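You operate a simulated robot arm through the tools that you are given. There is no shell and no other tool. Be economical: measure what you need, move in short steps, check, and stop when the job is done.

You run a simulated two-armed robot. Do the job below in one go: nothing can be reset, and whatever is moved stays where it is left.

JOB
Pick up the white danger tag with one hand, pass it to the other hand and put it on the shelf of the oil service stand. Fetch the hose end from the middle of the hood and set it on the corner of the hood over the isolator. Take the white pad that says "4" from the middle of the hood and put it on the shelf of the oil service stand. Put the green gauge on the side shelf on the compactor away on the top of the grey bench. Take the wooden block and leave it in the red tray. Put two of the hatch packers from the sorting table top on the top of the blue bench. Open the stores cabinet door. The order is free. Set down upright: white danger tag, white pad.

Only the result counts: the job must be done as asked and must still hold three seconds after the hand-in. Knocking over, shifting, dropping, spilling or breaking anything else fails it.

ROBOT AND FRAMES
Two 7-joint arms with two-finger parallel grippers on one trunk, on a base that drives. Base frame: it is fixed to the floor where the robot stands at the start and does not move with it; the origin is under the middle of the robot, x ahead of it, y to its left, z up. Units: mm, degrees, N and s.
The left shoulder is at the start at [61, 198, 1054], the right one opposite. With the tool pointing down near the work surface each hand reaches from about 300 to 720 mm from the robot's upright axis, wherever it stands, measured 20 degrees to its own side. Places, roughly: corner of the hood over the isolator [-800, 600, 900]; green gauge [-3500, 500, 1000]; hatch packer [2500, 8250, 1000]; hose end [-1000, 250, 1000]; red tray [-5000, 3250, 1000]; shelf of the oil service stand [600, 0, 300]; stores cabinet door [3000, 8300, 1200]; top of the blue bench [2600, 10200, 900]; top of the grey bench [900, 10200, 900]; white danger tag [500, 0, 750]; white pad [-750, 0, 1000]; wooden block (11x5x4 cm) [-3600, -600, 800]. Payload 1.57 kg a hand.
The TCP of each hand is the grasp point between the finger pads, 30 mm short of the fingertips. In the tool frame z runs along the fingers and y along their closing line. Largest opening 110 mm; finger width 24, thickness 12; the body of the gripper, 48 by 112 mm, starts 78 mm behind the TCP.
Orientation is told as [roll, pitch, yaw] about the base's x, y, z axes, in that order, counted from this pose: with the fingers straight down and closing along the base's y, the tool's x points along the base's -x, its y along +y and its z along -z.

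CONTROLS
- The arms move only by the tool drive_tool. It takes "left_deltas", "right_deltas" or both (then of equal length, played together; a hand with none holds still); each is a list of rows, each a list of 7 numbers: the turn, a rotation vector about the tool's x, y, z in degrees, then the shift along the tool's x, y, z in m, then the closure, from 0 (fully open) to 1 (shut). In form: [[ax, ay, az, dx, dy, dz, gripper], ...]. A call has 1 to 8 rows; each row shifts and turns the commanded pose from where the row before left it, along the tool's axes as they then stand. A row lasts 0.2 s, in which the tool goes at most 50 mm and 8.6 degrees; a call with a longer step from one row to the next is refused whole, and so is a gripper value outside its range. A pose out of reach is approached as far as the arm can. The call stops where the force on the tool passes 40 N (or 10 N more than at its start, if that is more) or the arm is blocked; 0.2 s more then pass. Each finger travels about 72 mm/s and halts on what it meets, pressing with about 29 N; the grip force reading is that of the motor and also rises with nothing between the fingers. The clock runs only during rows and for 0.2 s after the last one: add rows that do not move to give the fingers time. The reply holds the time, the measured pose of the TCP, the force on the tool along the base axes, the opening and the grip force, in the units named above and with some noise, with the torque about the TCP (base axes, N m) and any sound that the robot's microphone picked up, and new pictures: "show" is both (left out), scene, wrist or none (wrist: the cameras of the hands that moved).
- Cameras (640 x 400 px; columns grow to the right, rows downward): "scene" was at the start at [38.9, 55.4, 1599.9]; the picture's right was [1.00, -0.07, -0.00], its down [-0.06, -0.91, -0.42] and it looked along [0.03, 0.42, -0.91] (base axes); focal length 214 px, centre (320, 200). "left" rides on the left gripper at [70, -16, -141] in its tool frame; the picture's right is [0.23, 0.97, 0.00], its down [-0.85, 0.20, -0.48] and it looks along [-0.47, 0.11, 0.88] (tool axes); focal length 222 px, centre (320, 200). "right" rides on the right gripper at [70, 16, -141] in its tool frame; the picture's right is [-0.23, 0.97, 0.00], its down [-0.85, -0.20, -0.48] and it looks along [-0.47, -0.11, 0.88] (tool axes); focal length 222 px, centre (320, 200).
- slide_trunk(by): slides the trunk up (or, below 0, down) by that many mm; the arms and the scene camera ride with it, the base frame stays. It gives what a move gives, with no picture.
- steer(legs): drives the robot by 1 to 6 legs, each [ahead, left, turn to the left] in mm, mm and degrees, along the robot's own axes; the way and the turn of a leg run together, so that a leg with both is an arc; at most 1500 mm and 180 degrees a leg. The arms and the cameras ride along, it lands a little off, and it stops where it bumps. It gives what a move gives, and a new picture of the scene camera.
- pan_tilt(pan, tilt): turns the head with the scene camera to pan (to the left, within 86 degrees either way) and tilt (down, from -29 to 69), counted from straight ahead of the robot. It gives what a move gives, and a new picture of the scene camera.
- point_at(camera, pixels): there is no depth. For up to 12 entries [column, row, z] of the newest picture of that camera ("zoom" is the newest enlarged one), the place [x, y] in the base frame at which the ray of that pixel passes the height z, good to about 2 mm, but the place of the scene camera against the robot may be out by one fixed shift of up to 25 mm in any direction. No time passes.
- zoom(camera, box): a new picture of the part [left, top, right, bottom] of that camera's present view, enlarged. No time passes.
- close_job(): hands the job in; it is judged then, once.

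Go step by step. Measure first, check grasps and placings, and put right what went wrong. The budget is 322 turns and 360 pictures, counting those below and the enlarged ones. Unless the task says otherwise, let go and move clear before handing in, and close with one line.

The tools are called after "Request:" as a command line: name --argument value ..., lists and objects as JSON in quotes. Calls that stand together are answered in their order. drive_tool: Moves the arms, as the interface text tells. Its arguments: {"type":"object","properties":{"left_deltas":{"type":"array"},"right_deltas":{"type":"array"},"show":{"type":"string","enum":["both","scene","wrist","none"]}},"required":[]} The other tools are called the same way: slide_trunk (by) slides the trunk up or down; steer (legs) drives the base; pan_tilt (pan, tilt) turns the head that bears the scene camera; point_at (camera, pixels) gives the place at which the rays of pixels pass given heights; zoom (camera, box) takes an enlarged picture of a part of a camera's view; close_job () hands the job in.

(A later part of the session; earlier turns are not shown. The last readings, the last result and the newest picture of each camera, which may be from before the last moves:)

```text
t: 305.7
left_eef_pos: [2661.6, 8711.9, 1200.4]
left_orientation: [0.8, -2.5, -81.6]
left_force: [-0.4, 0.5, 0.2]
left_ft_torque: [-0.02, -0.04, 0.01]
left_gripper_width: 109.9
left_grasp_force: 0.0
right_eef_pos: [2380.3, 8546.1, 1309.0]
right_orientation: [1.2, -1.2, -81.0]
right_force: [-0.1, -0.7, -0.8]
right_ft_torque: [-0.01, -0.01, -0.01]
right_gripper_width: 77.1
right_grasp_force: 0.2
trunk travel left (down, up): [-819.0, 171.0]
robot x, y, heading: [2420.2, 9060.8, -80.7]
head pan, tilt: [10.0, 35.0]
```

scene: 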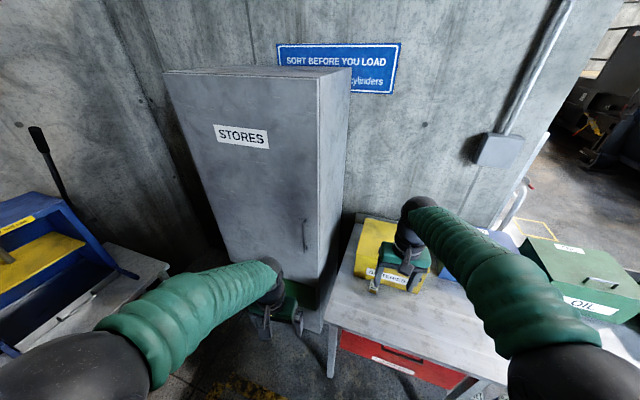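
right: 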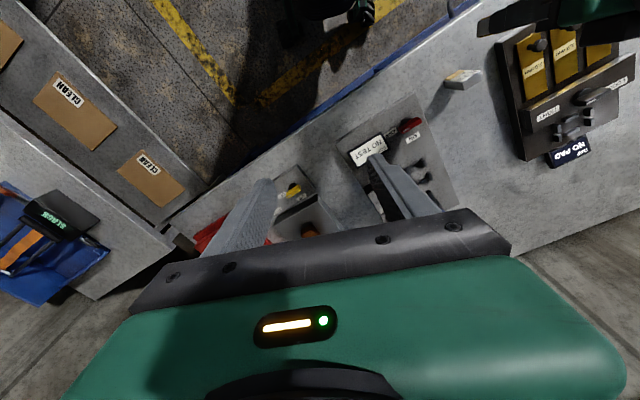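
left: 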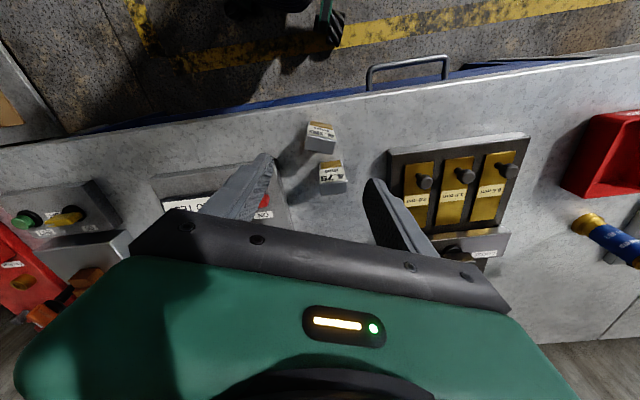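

Request:
zoom --camera "scene" --box '[160, 60, 360, 340]'

Request:
zoom --camera "left" --box '[0, 0, 640, 400]'

```text
1.43 times, centred on (260, 200) of scene
```

zoom: 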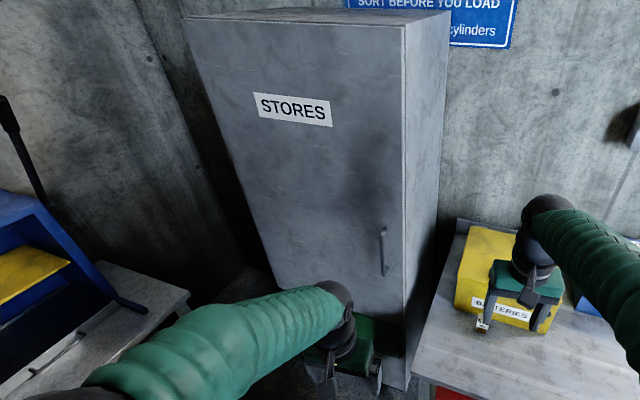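

```text
1.00 times, centred on (320, 200) of left (not enlarged: the box is as wide or as high as the picture)
```

zoom: 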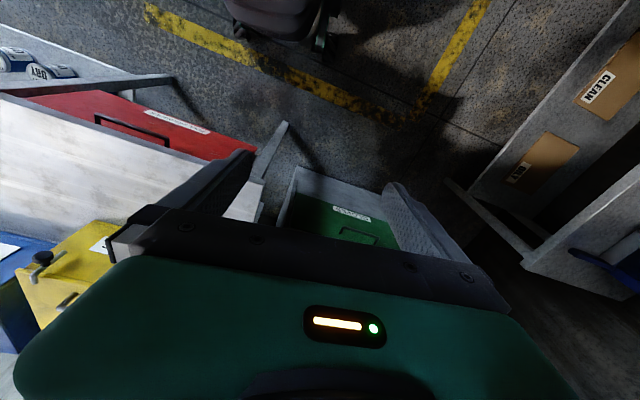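

Request:
point_at --camera "zoom" --pixels '[[408, 388, 0], [408, 388, 100], [405, 28, 1500], [405, 28, 1700], [405, 28, 1800], [383, 230, 1100], [383, 230, 1200], [383, 230, 1300], [387, 275, 1000], [387, 275, 1100], [387, 275, 1200]]'

```text
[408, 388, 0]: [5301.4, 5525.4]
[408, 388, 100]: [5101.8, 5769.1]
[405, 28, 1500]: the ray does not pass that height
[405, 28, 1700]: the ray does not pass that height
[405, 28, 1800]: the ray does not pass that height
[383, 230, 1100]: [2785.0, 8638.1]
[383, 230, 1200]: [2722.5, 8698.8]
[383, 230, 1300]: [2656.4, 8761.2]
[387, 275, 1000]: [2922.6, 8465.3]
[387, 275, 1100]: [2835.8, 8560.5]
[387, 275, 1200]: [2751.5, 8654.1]
```

Request:
point_at --camera "scene" --pixels '[[321.5, 331, 0], [321.5, 331, 100], [319.4, 79, 1800], [319.4, 79, 1900], [304, 221, 1100], [304, 221, 1200], [304, 221, 1300], [306.9, 252.4, 1000], [306.9, 252.4, 1100], [306.9, 252.4, 1200], [165, 71, 1800], [165, 71, 1900]]'

```text
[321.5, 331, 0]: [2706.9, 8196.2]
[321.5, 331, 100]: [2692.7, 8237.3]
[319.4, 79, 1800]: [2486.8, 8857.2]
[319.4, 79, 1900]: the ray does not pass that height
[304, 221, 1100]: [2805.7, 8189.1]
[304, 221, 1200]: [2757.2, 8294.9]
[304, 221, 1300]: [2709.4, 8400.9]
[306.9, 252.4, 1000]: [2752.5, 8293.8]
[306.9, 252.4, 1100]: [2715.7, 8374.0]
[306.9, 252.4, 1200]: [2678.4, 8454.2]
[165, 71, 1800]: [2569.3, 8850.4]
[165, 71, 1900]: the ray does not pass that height
```

Request:
steer --legs '[[0, 150, -9.3]]'

Request:
drive_tool --left_deltas '[[0, -8.5, 0, 0, 0, 0, 0], [0, -8.5, 0, 0, 0, 0, 0], [0, -8.5, 0, 0, 0, 0, 0], [0, -8.5, 0, 0, 0, 0, 0], [0, -8.5, 0, 0, 0, 0, 0]]' --show "none"

```text
t: 307.1
left_eef_pos: [2724.6, 8691.6, 1203.4]
left_orientation: [2.1, -2.5, -91.1]
left_force: [-1.6, 0.3, -0.5]
left_ft_torque: [0.0, -0.16, -0.01]
left_gripper_width: 110.0
left_grasp_force: 0.1
right_eef_pos: [2416.1, 8572.0, 1306.4]
right_orientation: [2.3, -1.2, -90.4]
right_force: [-1.6, 0.3, 0.6]
right_ft_torque: [0.02, -0.18, 0.0]
right_gripper_width: 77.2
right_grasp_force: 0.0
trunk travel left (down, up): [-819.0, 171.0]
robot x, y, heading: [2565.7, 9075.0, -90.0]
head pan, tilt: [10.0, 35.0]
```

scene: 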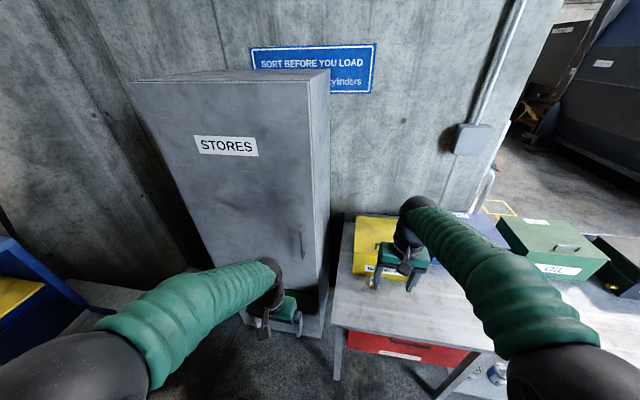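

```text
t: 308.3
left_eef_pos: [2753.3, 8615.9, 1230.9]
left_orientation: [0.2, -43.6, -91.3]
left_force: [1.5, -0.4, 0.2]
left_ft_torque: [0.03, 0.1, -0.1]
left_gripper_width: 109.9
left_grasp_force: 0.1
left hand out of reach, approached as far as the arm can: row 3, 4, 5
right_eef_pos: [2457.3, 8572.5, 1312.0]
right_orientation: [0.6, -1.3, -90.1]
right_force: [-0.5, 0.2, 0.0]
right_ft_torque: [-0.02, 0.0, 0.03]
right_gripper_width: 76.9
right_grasp_force: 0.1
trunk travel left (down, up): [-819.0, 171.0]
robot x, y, heading: [2569.5, 9071.7, -89.9]
head pan, tilt: [10.0, 35.0]
```

Request:
drive_tool --left_deltas '[[0, 0, 0, -0.03, 0.01, 0.029, 0], [0, 0, 0, -0.03, 0.01, 0.029, 0], [0, -8.5, 0, -0.02, 0.01, 0.02, 0], [0, -8.5, 0, 0, 0, 0, 0], [0, -8.5, 0, 0, 0, 0, 0], [0, -8.5, 0, 0, 0, 0, 0], [0, -8.5, 0, 0, 0, 0, 0]]' --show "both"

```text
t: 309.9
left_eef_pos: [2739.4, 8526.8, 1334.0]
left_orientation: [21.5, -87.3, -112.5]
left_force: [-0.5, -0.2, -0.1]
left_ft_torque: [0.0, -0.01, -0.01]
left_gripper_width: 109.8
left_grasp_force: 0.1
left hand out of reach, approached as far as the arm can: row 1, 3, 4, 5, 6, 7
right_eef_pos: [2441.9, 8572.7, 1308.0]
right_orientation: [1.2, -1.2, -90.4]
right_force: [0.7, 0.0, 0.0]
right_ft_torque: [-0.01, 0.04, 0.02]
right_gripper_width: 77.0
right_grasp_force: 0.1
trunk travel left (down, up): [-819.0, 171.0]
robot x, y, heading: [2563.1, 9078.0, -89.9]
head pan, tilt: [10.0, 35.0]
```

scene: 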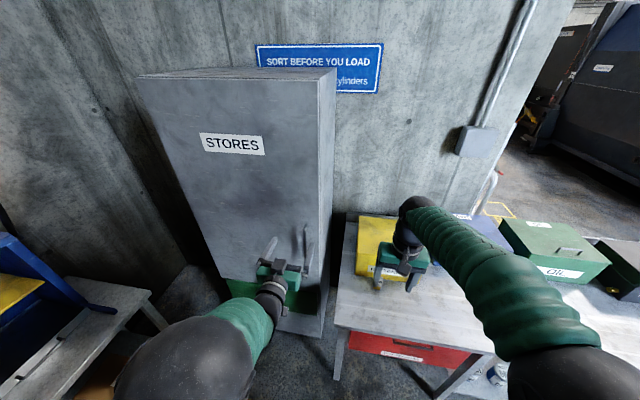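
left: 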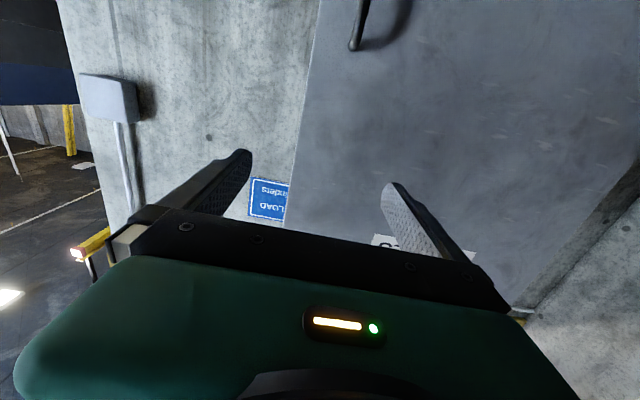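

Request:
slide_trunk --by -200

Request:
zoom --camera "left" --box '[0, 0, 640, 400]'

```text
t: 312.1
left_eef_pos: [2747.8, 8527.9, 1142.7]
left_orientation: [-20.8, -88.5, -69.8]
left_force: [-0.6, -0.2, -0.3]
left_ft_torque: [-0.02, -0.01, 0.02]
left_gripper_width: 110.1
left_grasp_force: 0.0
right_eef_pos: [2445.2, 8573.0, 1110.2]
right_orientation: [1.1, -1.2, -90.5]
right_force: [0.9, 0.9, -0.4]
right_ft_torque: [-0.03, 0.0, 0.01]
right_gripper_width: 77.1
right_grasp_force: 0.0
trunk travel left (down, up): [-619.0, 371.0]
robot x, y, heading: [2569.3, 9074.7, -90.0]
head pan, tilt: [10.0, 35.0]
```

```text
1.00 times, centred on (320, 200) of left (not enlarged: the box is as wide or as high as the picture)
```

zoom: 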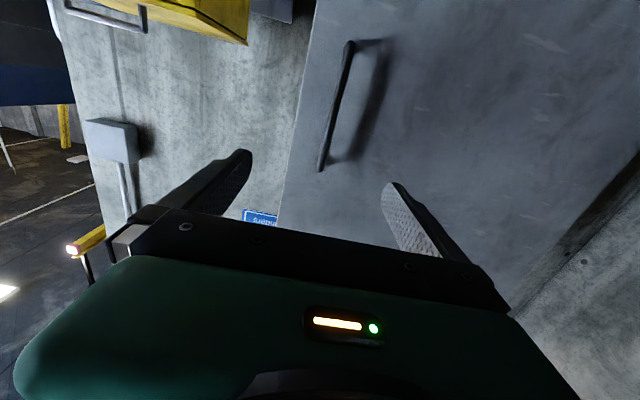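

The handle bar runs from (350,42) to (320,168): about x 2760, y≈8303, z 1015–1207. I'll move the base 150 mm closer and align the hand with the bar.

Request:
steer --legs '[[150, 0, 0]]'

Request:
drive_tool --left_deltas '[[0, 0, 0, 0.015, 0.005, 0, 0], [0, 0, 0, 0.015, 0.005, 0, 0], [0, 0, 0, 0, 0, 0, 0]]' --show "wrist"

```text
t: 313.4
left_eef_pos: [2748.7, 8377.7, 1144.3]
left_orientation: [-26.1, -88.5, -64.6]
left_force: [-0.9, 0.0, 0.3]
left_ft_torque: [0.06, 0.0, 0.02]
left_gripper_width: 109.8
left_grasp_force: 0.1
right_eef_pos: [2446.1, 8424.3, 1110.8]
right_orientation: [1.0, -1.4, -90.3]
right_force: [-0.2, -0.6, 0.1]
right_ft_torque: [0.03, 0.03, 0.0]
right_gripper_width: 77.1
right_grasp_force: 0.1
trunk travel left (down, up): [-619.0, 371.0]
robot x, y, heading: [2568.7, 8924.3, -89.8]
head pan, tilt: [10.0, 35.0]
```

scene: 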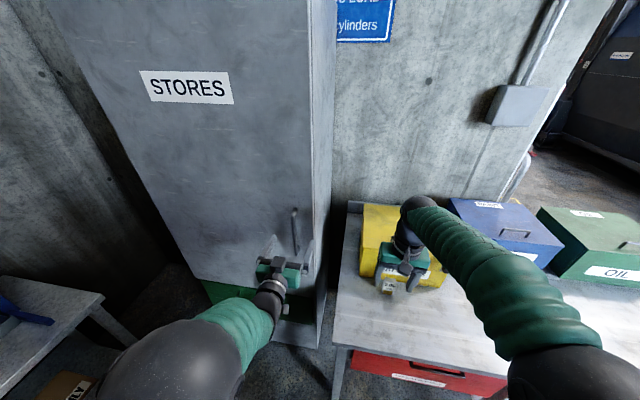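

```text
t: 314.2
left_eef_pos: [2754.0, 8376.1, 1148.7]
left_orientation: [-78.5, -88.1, -11.8]
left_force: [0.5, 0.2, 0.4]
left_ft_torque: [0.0, 0.0, 0.02]
left_gripper_width: 109.9
left_grasp_force: 0.1
left hand out of reach, approached as far as the arm can: row 1, 2
right_eef_pos: [2445.1, 8422.0, 1110.3]
right_orientation: [1.0, -1.2, -90.3]
right_force: [-0.9, -0.2, 0.6]
right_ft_torque: [-0.01, 0.05, 0.01]
right_gripper_width: 77.1
right_grasp_force: 0.0
trunk travel left (down, up): [-619.0, 371.0]
robot x, y, heading: [2567.3, 8924.6, -89.8]
head pan, tilt: [10.0, 35.0]
```

left: 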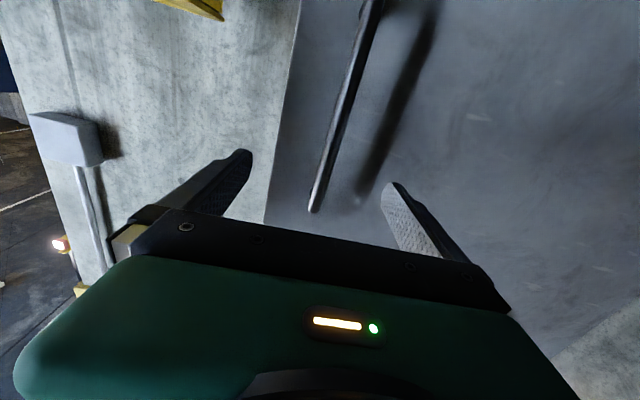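

Request:
slide_trunk --by -38

Request:
steer --legs '[[45, 5, 0]]'

Request:
zoom --camera "left" --box '[0, 0, 640, 400]'

```text
t: 315.1
left_eef_pos: [2753.6, 8376.7, 1115.2]
left_orientation: [-97.1, -87.3, 6.9]
left_force: [0.3, 0.7, 0.3]
left_ft_torque: [0.03, 0.01, 0.01]
left_gripper_width: 109.9
left_grasp_force: 0.1
right_eef_pos: [2445.0, 8423.1, 1071.5]
right_orientation: [1.0, -1.3, -90.3]
right_force: [0.4, 0.7, -0.4]
right_ft_torque: [-0.03, 0.02, 0.02]
right_gripper_width: 76.8
right_grasp_force: 0.1
trunk travel left (down, up): [-581.0, 409.0]
robot x, y, heading: [2566.5, 8925.6, -89.9]
head pan, tilt: [10.0, 35.0]
```

```text
t: 316.0
left_eef_pos: [2756.7, 8336.4, 1119.0]
left_orientation: [-103.5, -87.1, 13.5]
left_force: [-0.9, -0.1, 0.5]
left_ft_torque: [0.03, 0.0, 0.04]
left_gripper_width: 110.1
left_grasp_force: 0.1
right_eef_pos: [2449.4, 8382.2, 1072.9]
right_orientation: [1.0, -1.5, -90.4]
right_force: [-0.8, -0.2, -0.3]
right_ft_torque: [0.0, -0.03, 0.01]
right_gripper_width: 77.1
right_grasp_force: 0.0
trunk travel left (down, up): [-581.0, 409.0]
robot x, y, heading: [2573.0, 8880.3, -89.9]
head pan, tilt: [10.0, 35.0]
```

scene: 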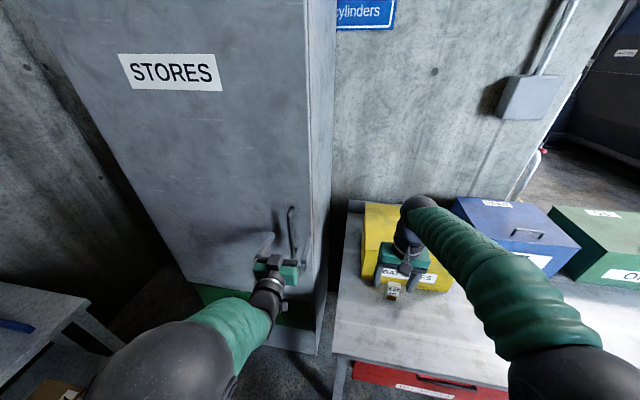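

```text
1.00 times, centred on (320, 200) of left (not enlarged: the box is as wide or as high as the picture)
```

zoom: 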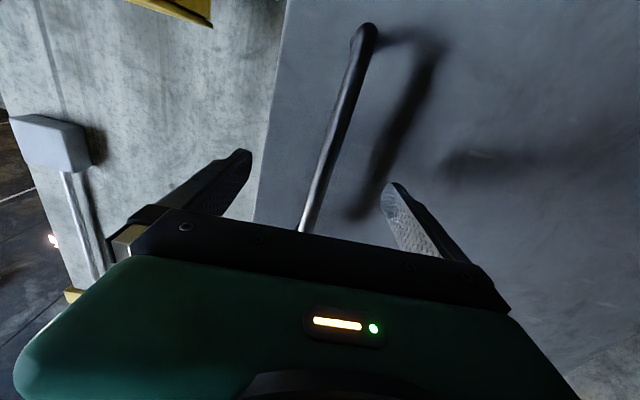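

Request:
steer --legs '[[22, 3, 0]]'

Request:
drive_tool --left_deltas '[[0, 0, 0, 0, 0, 0, 0.5], [0, 0, 0, 0, 0, 0, 1], [0, 0, 0, 0, 0, 0, 1], [0, 0, 0, 0, 0, 0, 1], [0, 0, 0, 0, 0, 0, 1]]' --show "wrist"

```text
t: 316.8
left_eef_pos: [2758.9, 8313.5, 1120.6]
left_orientation: [-104.6, -86.9, 14.2]
left_force: [-0.2, -0.1, -0.4]
left_ft_torque: [0.03, -0.02, 0.01]
left_gripper_width: 109.9
left_grasp_force: 0.0
right_eef_pos: [2452.6, 8359.0, 1073.5]
right_orientation: [1.2, -1.4, -90.3]
right_force: [0.4, 1.1, -0.3]
right_ft_torque: [0.0, -0.01, 0.01]
right_gripper_width: 76.8
right_grasp_force: 0.0
trunk travel left (down, up): [-581.0, 409.0]
robot x, y, heading: [2572.4, 8853.9, -90.0]
head pan, tilt: [10.0, 35.0]
```

scene: 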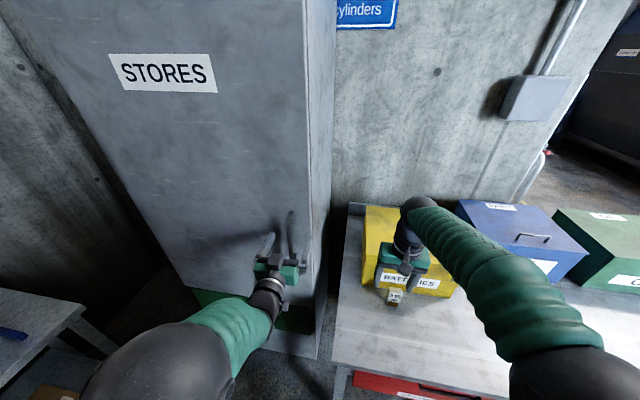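

```text
t: 318.0
left_eef_pos: [2759.9, 8311.5, 1119.3]
left_orientation: [-101.5, -86.9, 11.1]
left_force: [-0.3, -1.2, -1.4]
left_ft_torque: [0.02, -0.75, -0.01]
left_gripper_width: 14.8
left_grasp_force: 31.2
right_eef_pos: [2453.1, 8358.0, 1073.0]
right_orientation: [1.1, -1.3, -90.3]
right_force: [-0.7, -0.6, -0.7]
right_ft_torque: [-0.02, 0.01, -0.01]
right_gripper_width: 76.8
right_grasp_force: 0.0
trunk travel left (down, up): [-581.0, 409.0]
robot x, y, heading: [2574.0, 8857.1, -89.8]
head pan, tilt: [10.0, 35.0]
```

left: 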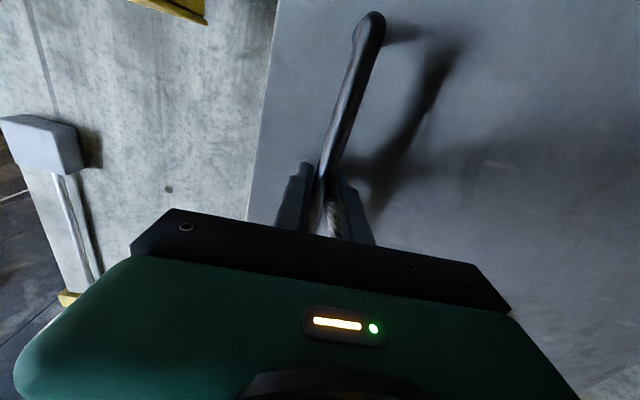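

The handle is gripped (14.8 mm). I'll pull the door gently by backing the base.

Request:
steer --legs '[[-80, 7, -3]]'

```text
t: 319.0
left_eef_pos: [2765.9, 8359.5, 1122.2]
left_orientation: [-109.9, -86.5, 20.1]
left_force: [16.0, -2.0, -29.5]
left_ft_torque: [-0.62, -0.97, -0.12]
left_gripper_width: 14.7
left_grasp_force: 30.4
right_eef_pos: [2441.8, 8417.2, 1073.6]
right_orientation: [1.1, -1.6, -92.3]
right_force: [0.0, 0.4, 0.1]
right_ft_torque: [-0.04, -0.01, -0.02]
right_gripper_width: 76.9
right_grasp_force: 0.0
trunk travel left (down, up): [-581.0, 409.0]
robot x, y, heading: [2582.3, 8907.7, -91.5]
head pan, tilt: [10.0, 35.0]
stopped in leg 1: the force on the tool passed its limit at 42 N (the readings are from after the stop); the commanded pose is now the measured one
```

scene: 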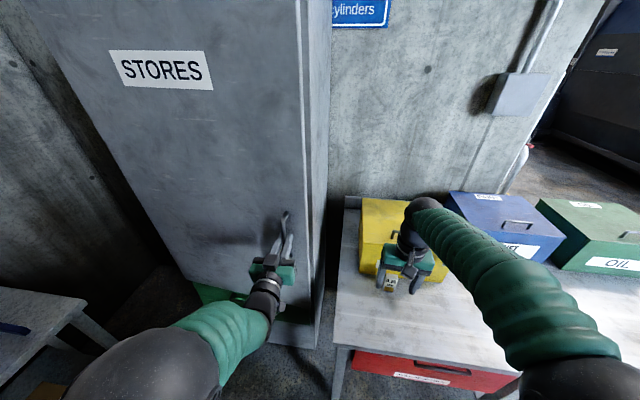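

Request:
drive_tool --left_deltas '[[0, 0, 0, 0, 0, -0.02, 1], [0, 0, 0, 0, 0, -0.02, 1]]' --show "none"

```text
t: 319.6
left_eef_pos: [2766.0, 8357.3, 1124.6]
left_orientation: [-115.3, -86.2, 25.0]
left_force: [16.0, -2.5, -20.4]
left_ft_torque: [0.06, -0.74, 0.09]
left_gripper_width: 15.1
left_grasp_force: 30.8
left hand out of reach, approached as far as the arm can: row 1, 2
right_eef_pos: [2444.3, 8415.7, 1072.7]
right_orientation: [1.0, -1.3, -92.3]
right_force: [1.1, 0.5, 0.3]
right_ft_torque: [0.0, 0.04, -0.02]
right_gripper_width: 77.0
right_grasp_force: 0.1
trunk travel left (down, up): [-581.0, 409.0]
robot x, y, heading: [2582.0, 8910.5, -91.7]
head pan, tilt: [10.0, 35.0]
```

Request:
slide_trunk --by -8

Request:
steer --legs '[[-35, 18, -2]]'

```text
t: 320.1
left_eef_pos: [2765.3, 8361.0, 1123.9]
left_orientation: [-127.2, -85.6, 37.1]
left_force: [22.8, -4.7, 21.9]
left_ft_torque: [-0.39, -0.8, 0.03]
left_gripper_width: 15.3
left_grasp_force: 30.9
right_eef_pos: [2444.1, 8419.1, 1066.8]
right_orientation: [0.9, -1.6, -92.3]
right_force: [0.1, -0.7, 0.3]
right_ft_torque: [0.01, 0.05, -0.02]
right_gripper_width: 77.0
right_grasp_force: 0.1
trunk travel left (down, up): [-573.0, 417.0]
robot x, y, heading: [2580.9, 8912.3, -91.8]
head pan, tilt: [10.0, 35.0]
```

```text
t: 320.9
left_eef_pos: [2766.4, 8367.1, 1122.8]
left_orientation: [-124.8, -86.1, 35.5]
left_force: [8.4, -0.3, -14.7]
left_ft_torque: [-0.53, -0.75, -0.1]
left_gripper_width: 15.1
left_grasp_force: 30.8
right_eef_pos: [2436.1, 8427.1, 1064.6]
right_orientation: [1.2, -1.4, -93.0]
right_force: [-0.2, 0.5, 0.4]
right_ft_torque: [0.01, -0.01, 0.0]
right_gripper_width: 77.3
right_grasp_force: 0.1
trunk travel left (down, up): [-573.0, 417.0]
robot x, y, heading: [2582.9, 8920.4, -91.9]
head pan, tilt: [10.0, 35.0]
stopped in leg 1: the force on the tool passed its limit at 46 N (the readings are from after the stop); the commanded pose is now the measured one
```

scene: 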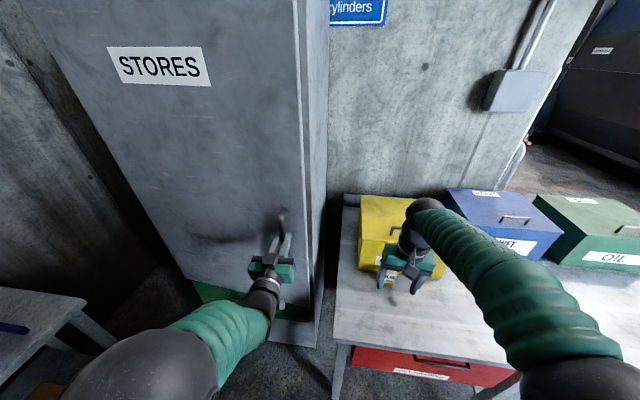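

The door is ajar by ~55 mm, but the arm's horizontal posture is at its limits and forces build up. I'll release, back off and re-grip the handle with the hand tilted (pitch about -55°), which gives the arm more freedom.

Request:
drive_tool --left_deltas '[[0, 0, 0, 0, 0, 0, 0.5], [0, 0, 0, 0, 0, 0, 0], [0, 0, 0, 0, 0, 0, 0], [0, 0, 0, 0, 0, 0, 0]]' --show "none"

Request:
steer --legs '[[-120, 0, 0]]'

Request:
slide_trunk --by 110

Request:
drive_tool --left_deltas '[[0, 8.5, 0, 0, 0, 0, 0], [0, 8.5, 0, 0, 0, 0, 0], [0, 8.5, 0, 0, 0, 0, 0], [0, 8.5, 0, 0, 0, 0, 0], [0, 0, 0, 0, 0, 0, 0]]' --show "wrist"

```text
t: 321.9
left_eef_pos: [2763.4, 8367.9, 1124.6]
left_orientation: [-129.0, -85.9, 39.5]
left_force: [-0.3, -0.5, 0.0]
left_ft_torque: [-0.01, 0.01, 0.02]
left_gripper_width: 110.0
left_grasp_force: 0.1
right_eef_pos: [2435.6, 8428.1, 1064.2]
right_orientation: [1.3, -1.5, -93.0]
right_force: [0.0, 0.3, 0.4]
right_ft_torque: [-0.02, 0.02, 0.01]
right_gripper_width: 76.8
right_grasp_force: 0.1
trunk travel left (down, up): [-573.0, 417.0]
robot x, y, heading: [2586.0, 8917.9, -92.0]
head pan, tilt: [10.0, 35.0]
```

```text
t: 323.1
left_eef_pos: [2769.1, 8487.3, 1123.7]
left_orientation: [-128.7, -85.9, 39.1]
left_force: [-0.5, -0.1, 0.1]
left_ft_torque: [-0.03, 0.01, 0.0]
left_gripper_width: 109.7
left_grasp_force: 0.0
right_eef_pos: [2441.1, 8548.8, 1064.6]
right_orientation: [1.4, -1.6, -92.9]
right_force: [-0.6, 0.1, -0.4]
right_ft_torque: [0.02, 0.06, 0.01]
right_gripper_width: 77.0
right_grasp_force: 0.1
trunk travel left (down, up): [-573.0, 417.0]
robot x, y, heading: [2588.6, 9041.4, -92.3]
head pan, tilt: [10.0, 35.0]
```

scene: 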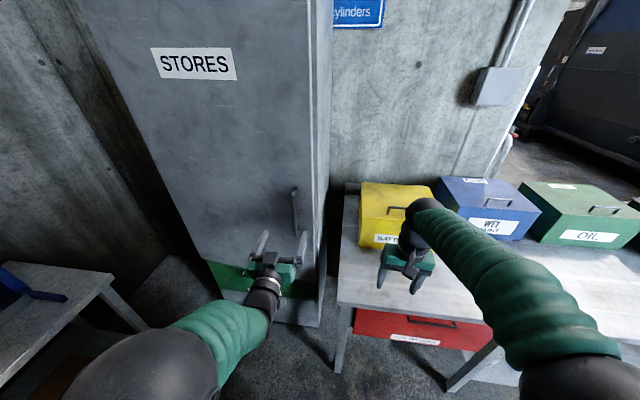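

```text
t: 324.6
left_eef_pos: [2768.2, 8488.5, 1235.8]
left_orientation: [-129.8, -85.9, 40.3]
left_force: [0.0, 0.0, -0.2]
left_ft_torque: [-0.01, 0.0, 0.0]
left_gripper_width: 109.9
left_grasp_force: 0.1
right_eef_pos: [2441.0, 8549.7, 1176.0]
right_orientation: [1.4, -1.7, -92.8]
right_force: [0.5, 0.6, 0.3]
right_ft_torque: [-0.01, 0.03, 0.0]
right_gripper_width: 76.8
right_grasp_force: 0.0
trunk travel left (down, up): [-683.0, 307.0]
robot x, y, heading: [2592.4, 9042.0, -91.9]
head pan, tilt: [10.0, 35.0]
```

```text
t: 325.8
left_eef_pos: [2763.5, 8488.2, 1235.2]
left_orientation: [-5.9, -58.6, -84.7]
left_force: [0.2, -1.3, -0.2]
left_ft_torque: [0.03, 0.0, 0.02]
left_gripper_width: 109.8
left_grasp_force: 0.1
right_eef_pos: [2436.8, 8549.9, 1176.1]
right_orientation: [1.6, -1.6, -92.8]
right_force: [-0.5, -0.1, -0.2]
right_ft_torque: [0.03, -0.01, 0.0]
right_gripper_width: 77.1
right_grasp_force: 0.0
trunk travel left (down, up): [-683.0, 307.0]
robot x, y, heading: [2588.1, 9040.4, -92.1]
head pan, tilt: [10.0, 35.0]
```

left: 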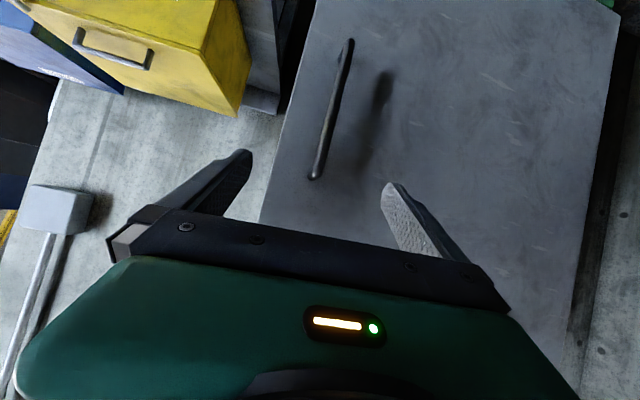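

Request:
drive_tool --left_deltas '[[-2, 0, 0, 0.0256, 0, 0.0156, 0], [-2, 0, 0, 0.0256, 0, 0.0156, 0], [-2, 0, 0, 0.0256, 0, 0.0156, 0], [0, 0, 0, 0, 0, 0, 0]]' --show "wrist"

```text
t: 326.8
left_eef_pos: [2766.4, 8488.7, 1143.3]
left_orientation: [-0.2, -58.7, -84.3]
left_force: [0.8, 1.1, -0.5]
left_ft_torque: [0.01, -0.02, -0.05]
left_gripper_width: 109.9
left_grasp_force: 0.1
right_eef_pos: [2442.5, 8549.6, 1176.2]
right_orientation: [1.5, -1.6, -92.8]
right_force: [0.5, 0.4, 0.2]
right_ft_torque: [0.01, 0.03, 0.0]
right_gripper_width: 77.0
right_grasp_force: 0.1
trunk travel left (down, up): [-683.0, 307.0]
robot x, y, heading: [2587.8, 9041.4, -92.1]
head pan, tilt: [10.0, 35.0]
```

left: 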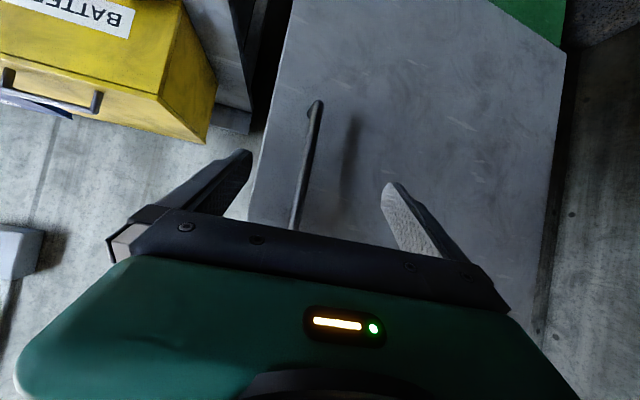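

Request:
steer --legs '[[95, 0, 0]]'

Request:
zoom --camera "left" --box '[0, 0, 640, 400]'

```text
t: 327.9
left_eef_pos: [2762.4, 8396.7, 1146.7]
left_orientation: [-0.4, -58.8, -84.2]
left_force: [-0.5, 0.4, 0.8]
left_ft_torque: [-0.02, 0.01, 0.01]
left_gripper_width: 110.1
left_grasp_force: 0.0
right_eef_pos: [2437.9, 8457.3, 1177.3]
right_orientation: [1.3, -1.8, -92.8]
right_force: [0.2, -0.1, -0.2]
right_ft_torque: [0.0, 0.02, 0.02]
right_gripper_width: 76.9
right_grasp_force: 0.0
trunk travel left (down, up): [-683.0, 307.0]
robot x, y, heading: [2585.6, 8945.7, -92.4]
head pan, tilt: [10.0, 35.0]
```

scene: 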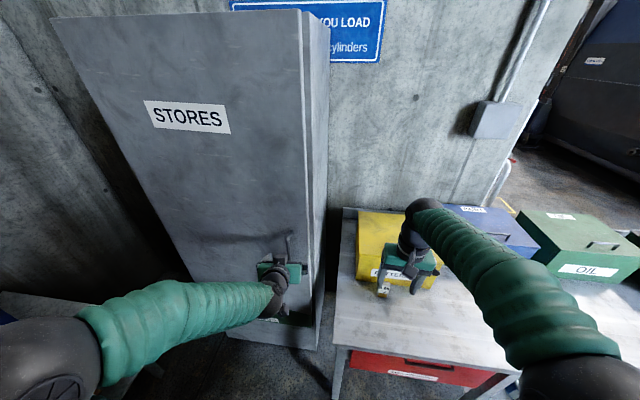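

```text
1.00 times, centred on (320, 200) of left (not enlarged: the box is as wide or as high as the picture)
```

zoom: 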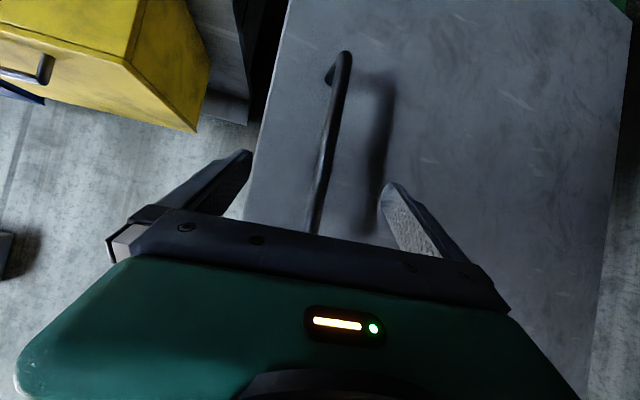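

Request:
steer --legs '[[27, 0, 0]]'

Request:
drive_tool --left_deltas '[[0, 0, 0, 0.0171, 0, 0.0104, 0], [0, 0, 0, 0, 0, 0, 0.5], [0, 0, 0, 0, 0, 0, 1], [0, 0, 0, 0, 0, 0, 1], [0, 0, 0, 0, 0, 0, 1], [0, 0, 0, 0, 0, 0, 1]]' --show "wrist"

```text
t: 328.7
left_eef_pos: [2760.4, 8371.3, 1147.1]
left_orientation: [-0.2, -58.8, -84.3]
left_force: [-0.7, -0.1, 0.0]
left_ft_torque: [0.0, 0.02, 0.01]
left_gripper_width: 110.1
left_grasp_force: 0.1
right_eef_pos: [2435.0, 8432.7, 1179.6]
right_orientation: [1.4, -1.9, -92.8]
right_force: [0.3, 0.5, 0.3]
right_ft_torque: [-0.04, 0.0, -0.03]
right_gripper_width: 77.1
right_grasp_force: 0.1
trunk travel left (down, up): [-683.0, 307.0]
robot x, y, heading: [2584.3, 8918.6, -92.4]
head pan, tilt: [10.0, 35.0]
```

scene: 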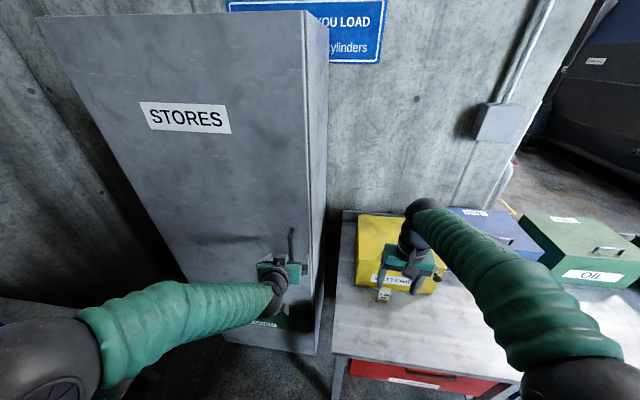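

```text
t: 330.1
left_eef_pos: [2761.8, 8365.2, 1125.5]
left_orientation: [-0.2, -58.6, -84.3]
left_force: [0.2, 1.9, -0.3]
left_ft_torque: [0.01, -0.01, 0.0]
left_gripper_width: 0.1
left_grasp_force: 21.5
right_eef_pos: [2436.8, 8428.0, 1177.2]
right_orientation: [1.3, -1.7, -92.8]
right_force: [-0.9, 0.1, 0.1]
right_ft_torque: [0.03, 0.04, 0.01]
right_gripper_width: 76.8
right_grasp_force: 0.0
trunk travel left (down, up): [-683.0, 307.0]
robot x, y, heading: [2581.7, 8917.9, -92.4]
head pan, tilt: [10.0, 35.0]
```

left: 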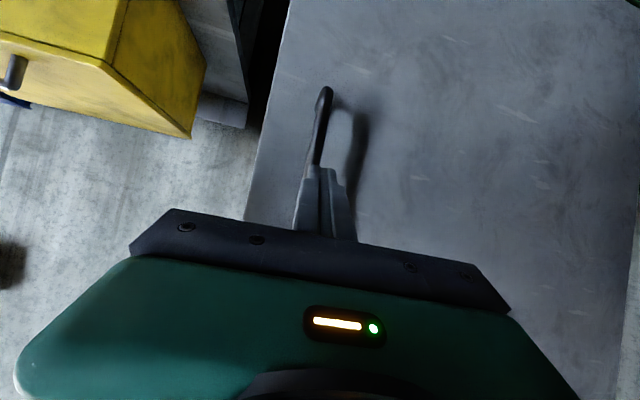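

Request:
drive_tool --left_deltas '[[0, 0, 0, 0, 0, 0, 0.3], [0, 0, 0, 0, 0, 0, 0.3], [0, 0, 0, 0, 0, 0, 0.3], [0, 0, 0, 0, 0, 0, 0.3]]' --show "none"

Request:
steer --legs '[[28, 0, 0]]'

Request:
drive_tool --left_deltas '[[0, 0, 0, 0, 0, 0, 1], [0, 0, 0, 0, 0, 0, 1], [0, 0, 0, 0, 0, 0, 1], [0, 0, 0, 0, 0, 0, 1]]' --show "wrist"

```text
t: 331.1
left_eef_pos: [2760.3, 8365.8, 1124.9]
left_orientation: [-0.2, -58.7, -84.3]
left_force: [0.2, 0.7, -0.1]
left_ft_torque: [-0.01, -0.01, 0.0]
left_gripper_width: 77.1
left_grasp_force: 0.0
right_eef_pos: [2436.5, 8427.3, 1176.5]
right_orientation: [1.4, -1.7, -92.8]
right_force: [0.4, 0.7, -0.2]
right_ft_torque: [-0.02, 0.03, -0.01]
right_gripper_width: 77.0
right_grasp_force: 0.1
trunk travel left (down, up): [-683.0, 307.0]
robot x, y, heading: [2584.0, 8915.1, -92.2]
head pan, tilt: [10.0, 35.0]
```

```text
t: 331.9
left_eef_pos: [2758.7, 8346.3, 1130.1]
left_orientation: [-0.1, -59.1, -84.4]
left_force: [0.1, 1.1, 0.2]
left_ft_torque: [-0.03, 0.01, -0.02]
left_gripper_width: 77.0
left_grasp_force: 0.0
right_eef_pos: [2435.4, 8408.8, 1180.1]
right_orientation: [1.5, -2.2, -92.8]
right_force: [0.1, 1.2, 0.4]
right_ft_torque: [-0.03, 0.01, -0.02]
right_gripper_width: 76.8
right_grasp_force: 0.0
trunk travel left (down, up): [-683.0, 307.0]
robot x, y, heading: [2587.6, 8888.4, -92.0]
head pan, tilt: [10.0, 35.0]
```

scene: 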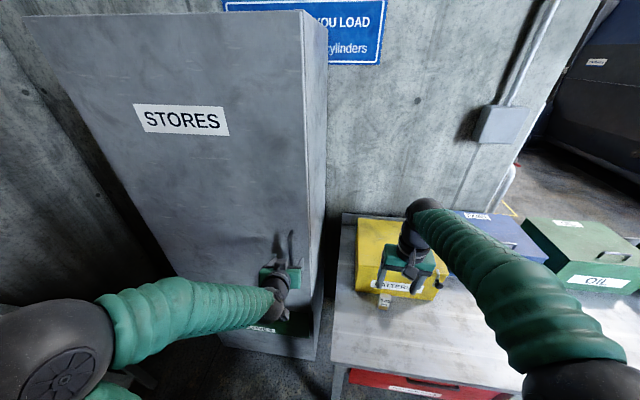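

```text
t: 332.9
left_eef_pos: [2757.0, 8339.4, 1125.9]
left_orientation: [0.0, -58.7, -84.8]
left_force: [-6.7, -1.6, -4.5]
left_ft_torque: [-0.56, -0.06, -0.3]
left_gripper_width: 13.9
left_grasp_force: 30.1
right_eef_pos: [2434.0, 8401.6, 1177.7]
right_orientation: [1.5, -1.8, -92.8]
right_force: [-0.1, 0.0, 0.6]
right_ft_torque: [-0.04, 0.01, 0.02]
right_gripper_width: 76.8
right_grasp_force: 0.1
trunk travel left (down, up): [-683.0, 307.0]
robot x, y, heading: [2587.7, 8888.2, -92.6]
head pan, tilt: [10.0, 35.0]
```

left: 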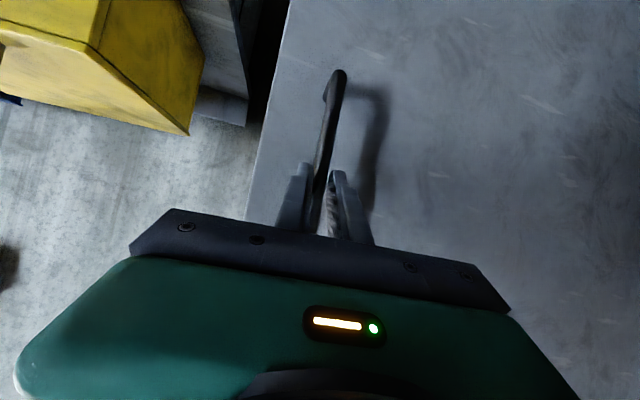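

Gripped again (13.9 mm). I'll orbit the base about the hinge, so the hand turns with the door.

Request:
steer --legs '[[-44, 42, -4]]'

```text
t: 334.1
left_eef_pos: [2763.9, 8375.8, 1124.3]
left_orientation: [-0.3, -58.3, -89.3]
left_force: [9.6, -1.1, -6.2]
left_ft_torque: [0.88, 0.03, 0.18]
left_gripper_width: 13.8
left_grasp_force: 30.4
right_eef_pos: [2450.8, 8458.3, 1178.7]
right_orientation: [1.3, -2.0, -96.8]
right_force: [-1.3, 1.4, 1.3]
right_ft_torque: [-0.01, 0.0, 0.05]
right_gripper_width: 77.3
right_grasp_force: 0.0
trunk travel left (down, up): [-683.0, 307.0]
robot x, y, heading: [2631.3, 8932.4, -96.5]
head pan, tilt: [10.0, 35.0]
stopped in leg 1: the force on the tool passed its limit at 41 N (the readings are from after the stop); the commanded pose is now the measured one
```

scene: 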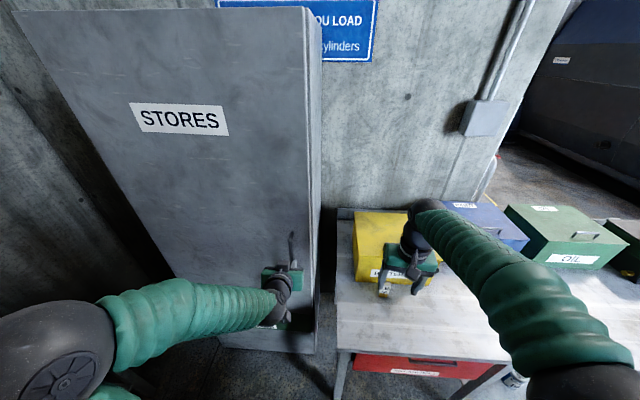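

Request:
steer --legs '[[-45, 47, -4]]'

```text
t: 335.1
left_eef_pos: [2771.2, 8397.4, 1123.9]
left_orientation: [0.5, -58.3, -94.1]
left_force: [2.7, -1.6, -4.4]
left_ft_torque: [-0.62, 0.0, 0.14]
left_gripper_width: 13.9
left_grasp_force: 30.2
right_eef_pos: [2464.0, 8502.4, 1175.6]
right_orientation: [1.8, -1.6, -100.8]
right_force: [-1.1, -0.6, -1.1]
right_ft_torque: [0.02, -0.01, 0.01]
right_gripper_width: 77.2
right_grasp_force: 0.0
trunk travel left (down, up): [-683.0, 307.0]
robot x, y, heading: [2682.1, 8964.1, -100.2]
head pan, tilt: [10.0, 35.0]
```

scene: 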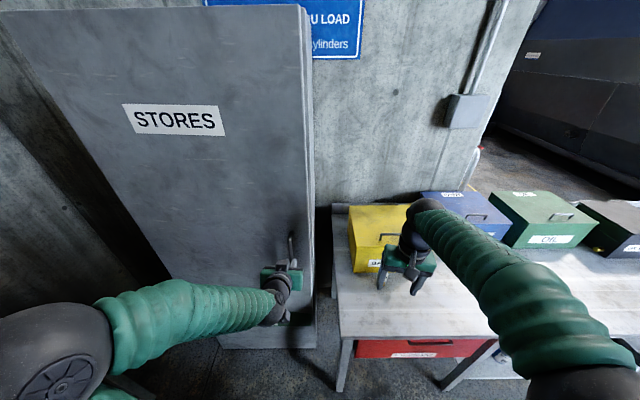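

Request:
steer --legs '[[-55, 55, -5], [-55, 55, -5]]'

```text
t: 336.3
left_eef_pos: [2783.5, 8444.3, 1124.3]
left_orientation: [0.0, -58.5, -99.2]
left_force: [-11.0, 3.2, -13.2]
left_ft_torque: [-0.11, 0.1, -0.43]
left_gripper_width: 13.8
left_grasp_force: 30.1
right_eef_pos: [2494.5, 8571.8, 1180.5]
right_orientation: [1.5, -2.0, -105.7]
right_force: [0.5, -1.4, -0.5]
right_ft_torque: [0.04, 0.02, 0.0]
right_gripper_width: 77.0
right_grasp_force: 0.0
trunk travel left (down, up): [-683.0, 307.0]
robot x, y, heading: [2747.0, 9004.3, -105.2]
head pan, tilt: [10.0, 35.0]
stopped in leg 1: the force on the tool passed its limit at 45 N (the readings are from after the stop); the commanded pose is now the measured one
```

scene: 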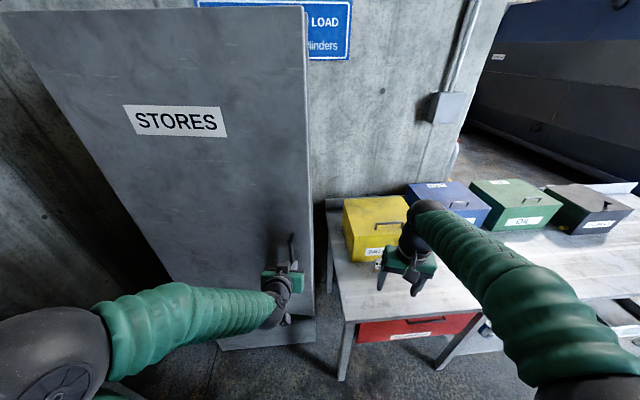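

Request:
pan_tilt --pan 60 --tilt 45

```text
t: 337.4
left_eef_pos: [2783.3, 8440.7, 1127.0]
left_orientation: [0.2, -58.4, -99.3]
left_force: [-13.9, 4.1, -22.8]
left_ft_torque: [0.69, -0.07, -0.45]
left_gripper_width: 13.7
left_grasp_force: 30.0
right_eef_pos: [2492.6, 8570.5, 1180.1]
right_orientation: [1.6, -2.0, -105.8]
right_force: [-0.3, -0.6, 0.2]
right_ft_torque: [0.01, 0.02, -0.03]
right_gripper_width: 76.8
right_grasp_force: 0.1
trunk travel left (down, up): [-683.0, 307.0]
robot x, y, heading: [2750.4, 9010.2, -105.0]
head pan, tilt: [60.0, 45.0]
```

scene: 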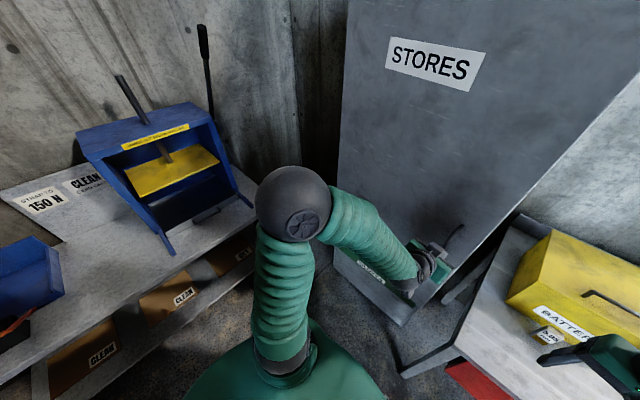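

Request:
point_at --camera "scene" --pixels '[[255, 213, 860], [130, 285, 860], [10, 370, 860], [230, 275, 100], [335, 250, 200], [345, 100, 1500]]'

```text
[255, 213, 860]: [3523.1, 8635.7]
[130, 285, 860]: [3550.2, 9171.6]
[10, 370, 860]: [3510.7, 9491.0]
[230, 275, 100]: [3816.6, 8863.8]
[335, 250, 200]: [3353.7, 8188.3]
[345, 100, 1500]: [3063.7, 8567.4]
```

There's plenty of room (side table front at x≈3520). I'll continue the swing.

Request:
steer --legs '[[-60, 48, -5]]'

```text
t: 338.6
left_eef_pos: [2800.6, 8484.1, 1129.4]
left_orientation: [0.0, -58.8, -104.1]
left_force: [-6.0, 2.9, -11.7]
left_ft_torque: [0.11, -0.04, -0.36]
left_gripper_width: 13.9
left_grasp_force: 30.6
right_eef_pos: [2523.8, 8638.8, 1182.0]
right_orientation: [1.6, -2.2, -110.5]
right_force: [1.1, 0.2, 0.3]
right_ft_torque: [-0.01, -0.02, 0.0]
right_gripper_width: 77.0
right_grasp_force: 0.1
trunk travel left (down, up): [-683.0, 307.0]
robot x, y, heading: [2807.8, 9047.0, -109.9]
head pan, tilt: [60.0, 45.0]
stopped in leg 1: the force on the tool passed its limit at 43 N (the readings are from after the stop); the commanded pose is now the measured one
```

scene: 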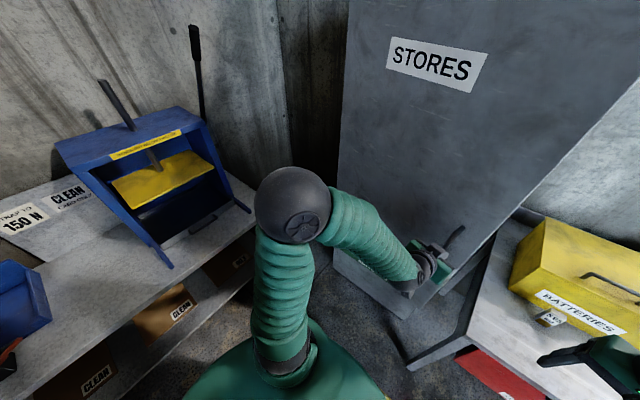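

Request:
slide_trunk --by -3

Request:
steer --legs '[[-56, 50, -5], [-56, 50, -5]]'

```text
t: 339.1
left_eef_pos: [2799.8, 8482.7, 1128.4]
left_orientation: [0.2, -59.3, -104.2]
left_force: [-5.3, 1.8, 0.4]
left_ft_torque: [-0.84, 0.21, -0.2]
left_gripper_width: 13.9
left_grasp_force: 30.1
right_eef_pos: [2522.3, 8638.7, 1177.8]
right_orientation: [1.7, -2.2, -110.4]
right_force: [-0.3, 0.2, 0.2]
right_ft_torque: [0.02, 0.03, 0.01]
right_gripper_width: 76.9
right_grasp_force: 0.1
trunk travel left (down, up): [-680.0, 310.0]
robot x, y, heading: [2808.0, 9050.6, -110.0]
head pan, tilt: [60.0, 45.0]
```

```text
t: 340.6
left_eef_pos: [2821.3, 8525.4, 1131.6]
left_orientation: [0.4, -59.8, -109.8]
left_force: [-34.6, 15.9, 8.5]
left_ft_torque: [-0.87, 0.54, -1.13]
left_gripper_width: 13.8
left_grasp_force: 30.1
right_eef_pos: [2558.3, 8718.3, 1176.7]
right_orientation: [1.5, -2.0, -117.5]
right_force: [-0.4, -1.4, 0.6]
right_ft_torque: [0.04, 0.06, 0.06]
right_gripper_width: 76.9
right_grasp_force: 0.1
trunk travel left (down, up): [-680.0, 310.0]
robot x, y, heading: [2895.3, 9098.8, -116.6]
head pan, tilt: [60.0, 45.0]
stopped in leg 2: the force on the tool passed its limit at 43 N (the readings are from after the stop); the commanded pose is now the measured one
```

scene: 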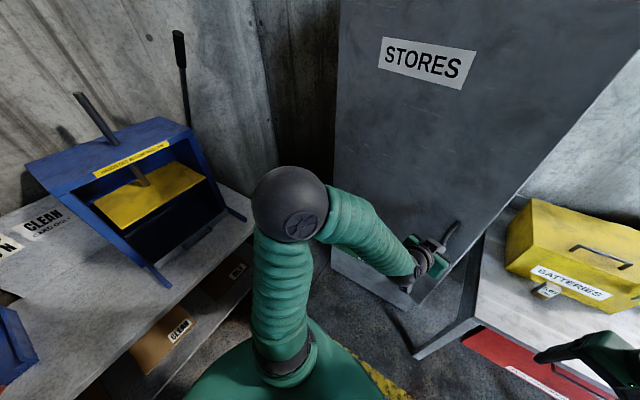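

Request:
steer --legs '[[-55, 20, -3]]'

Request:
steer --legs '[[-56, 42, -5]]'

```text
t: 341.6
left_eef_pos: [2841.8, 8564.3, 1130.7]
left_orientation: [0.5, -59.9, -111.4]
left_force: [-12.2, 5.0, 3.9]
left_ft_torque: [-0.89, 0.38, -0.44]
left_gripper_width: 13.7
left_grasp_force: 30.4
right_eef_pos: [2577.9, 8776.2, 1174.1]
right_orientation: [1.7, -1.8, -120.5]
right_force: [-0.4, -0.3, -0.2]
right_ft_torque: [0.01, -0.03, 0.03]
right_gripper_width: 77.2
right_grasp_force: 0.1
trunk travel left (down, up): [-680.0, 310.0]
robot x, y, heading: [2938.7, 9130.3, -119.5]
head pan, tilt: [60.0, 45.0]
```

scene: 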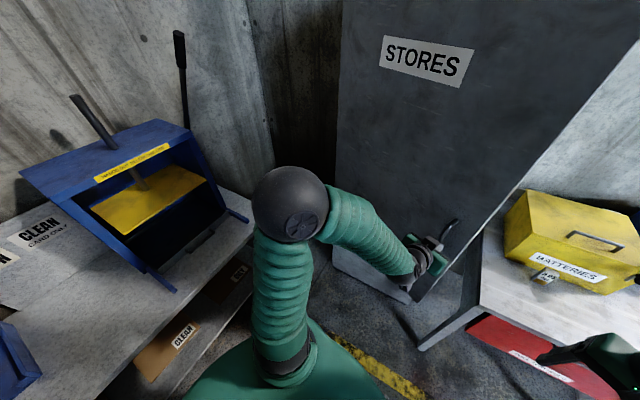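

```text
t: 342.6
left_eef_pos: [2862.8, 8593.5, 1131.7]
left_orientation: [0.0, -60.1, -115.5]
left_force: [0.3, -0.7, -6.8]
left_ft_torque: [-0.34, 0.11, 0.07]
left_gripper_width: 13.7
left_grasp_force: 30.5
right_eef_pos: [2618.8, 8831.9, 1176.9]
right_orientation: [1.4, -1.9, -125.6]
right_force: [-0.2, -0.6, 0.4]
right_ft_torque: [0.02, 0.0, 0.01]
right_gripper_width: 77.4
right_grasp_force: 0.1
trunk travel left (down, up): [-680.0, 310.0]
robot x, y, heading: [3004.4, 9160.2, -124.6]
head pan, tilt: [60.0, 45.0]
```

scene: 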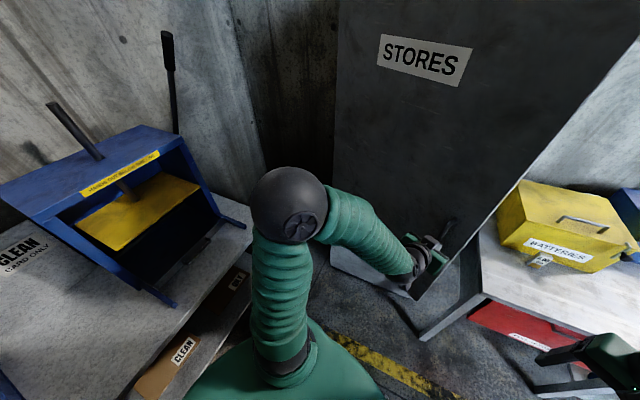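

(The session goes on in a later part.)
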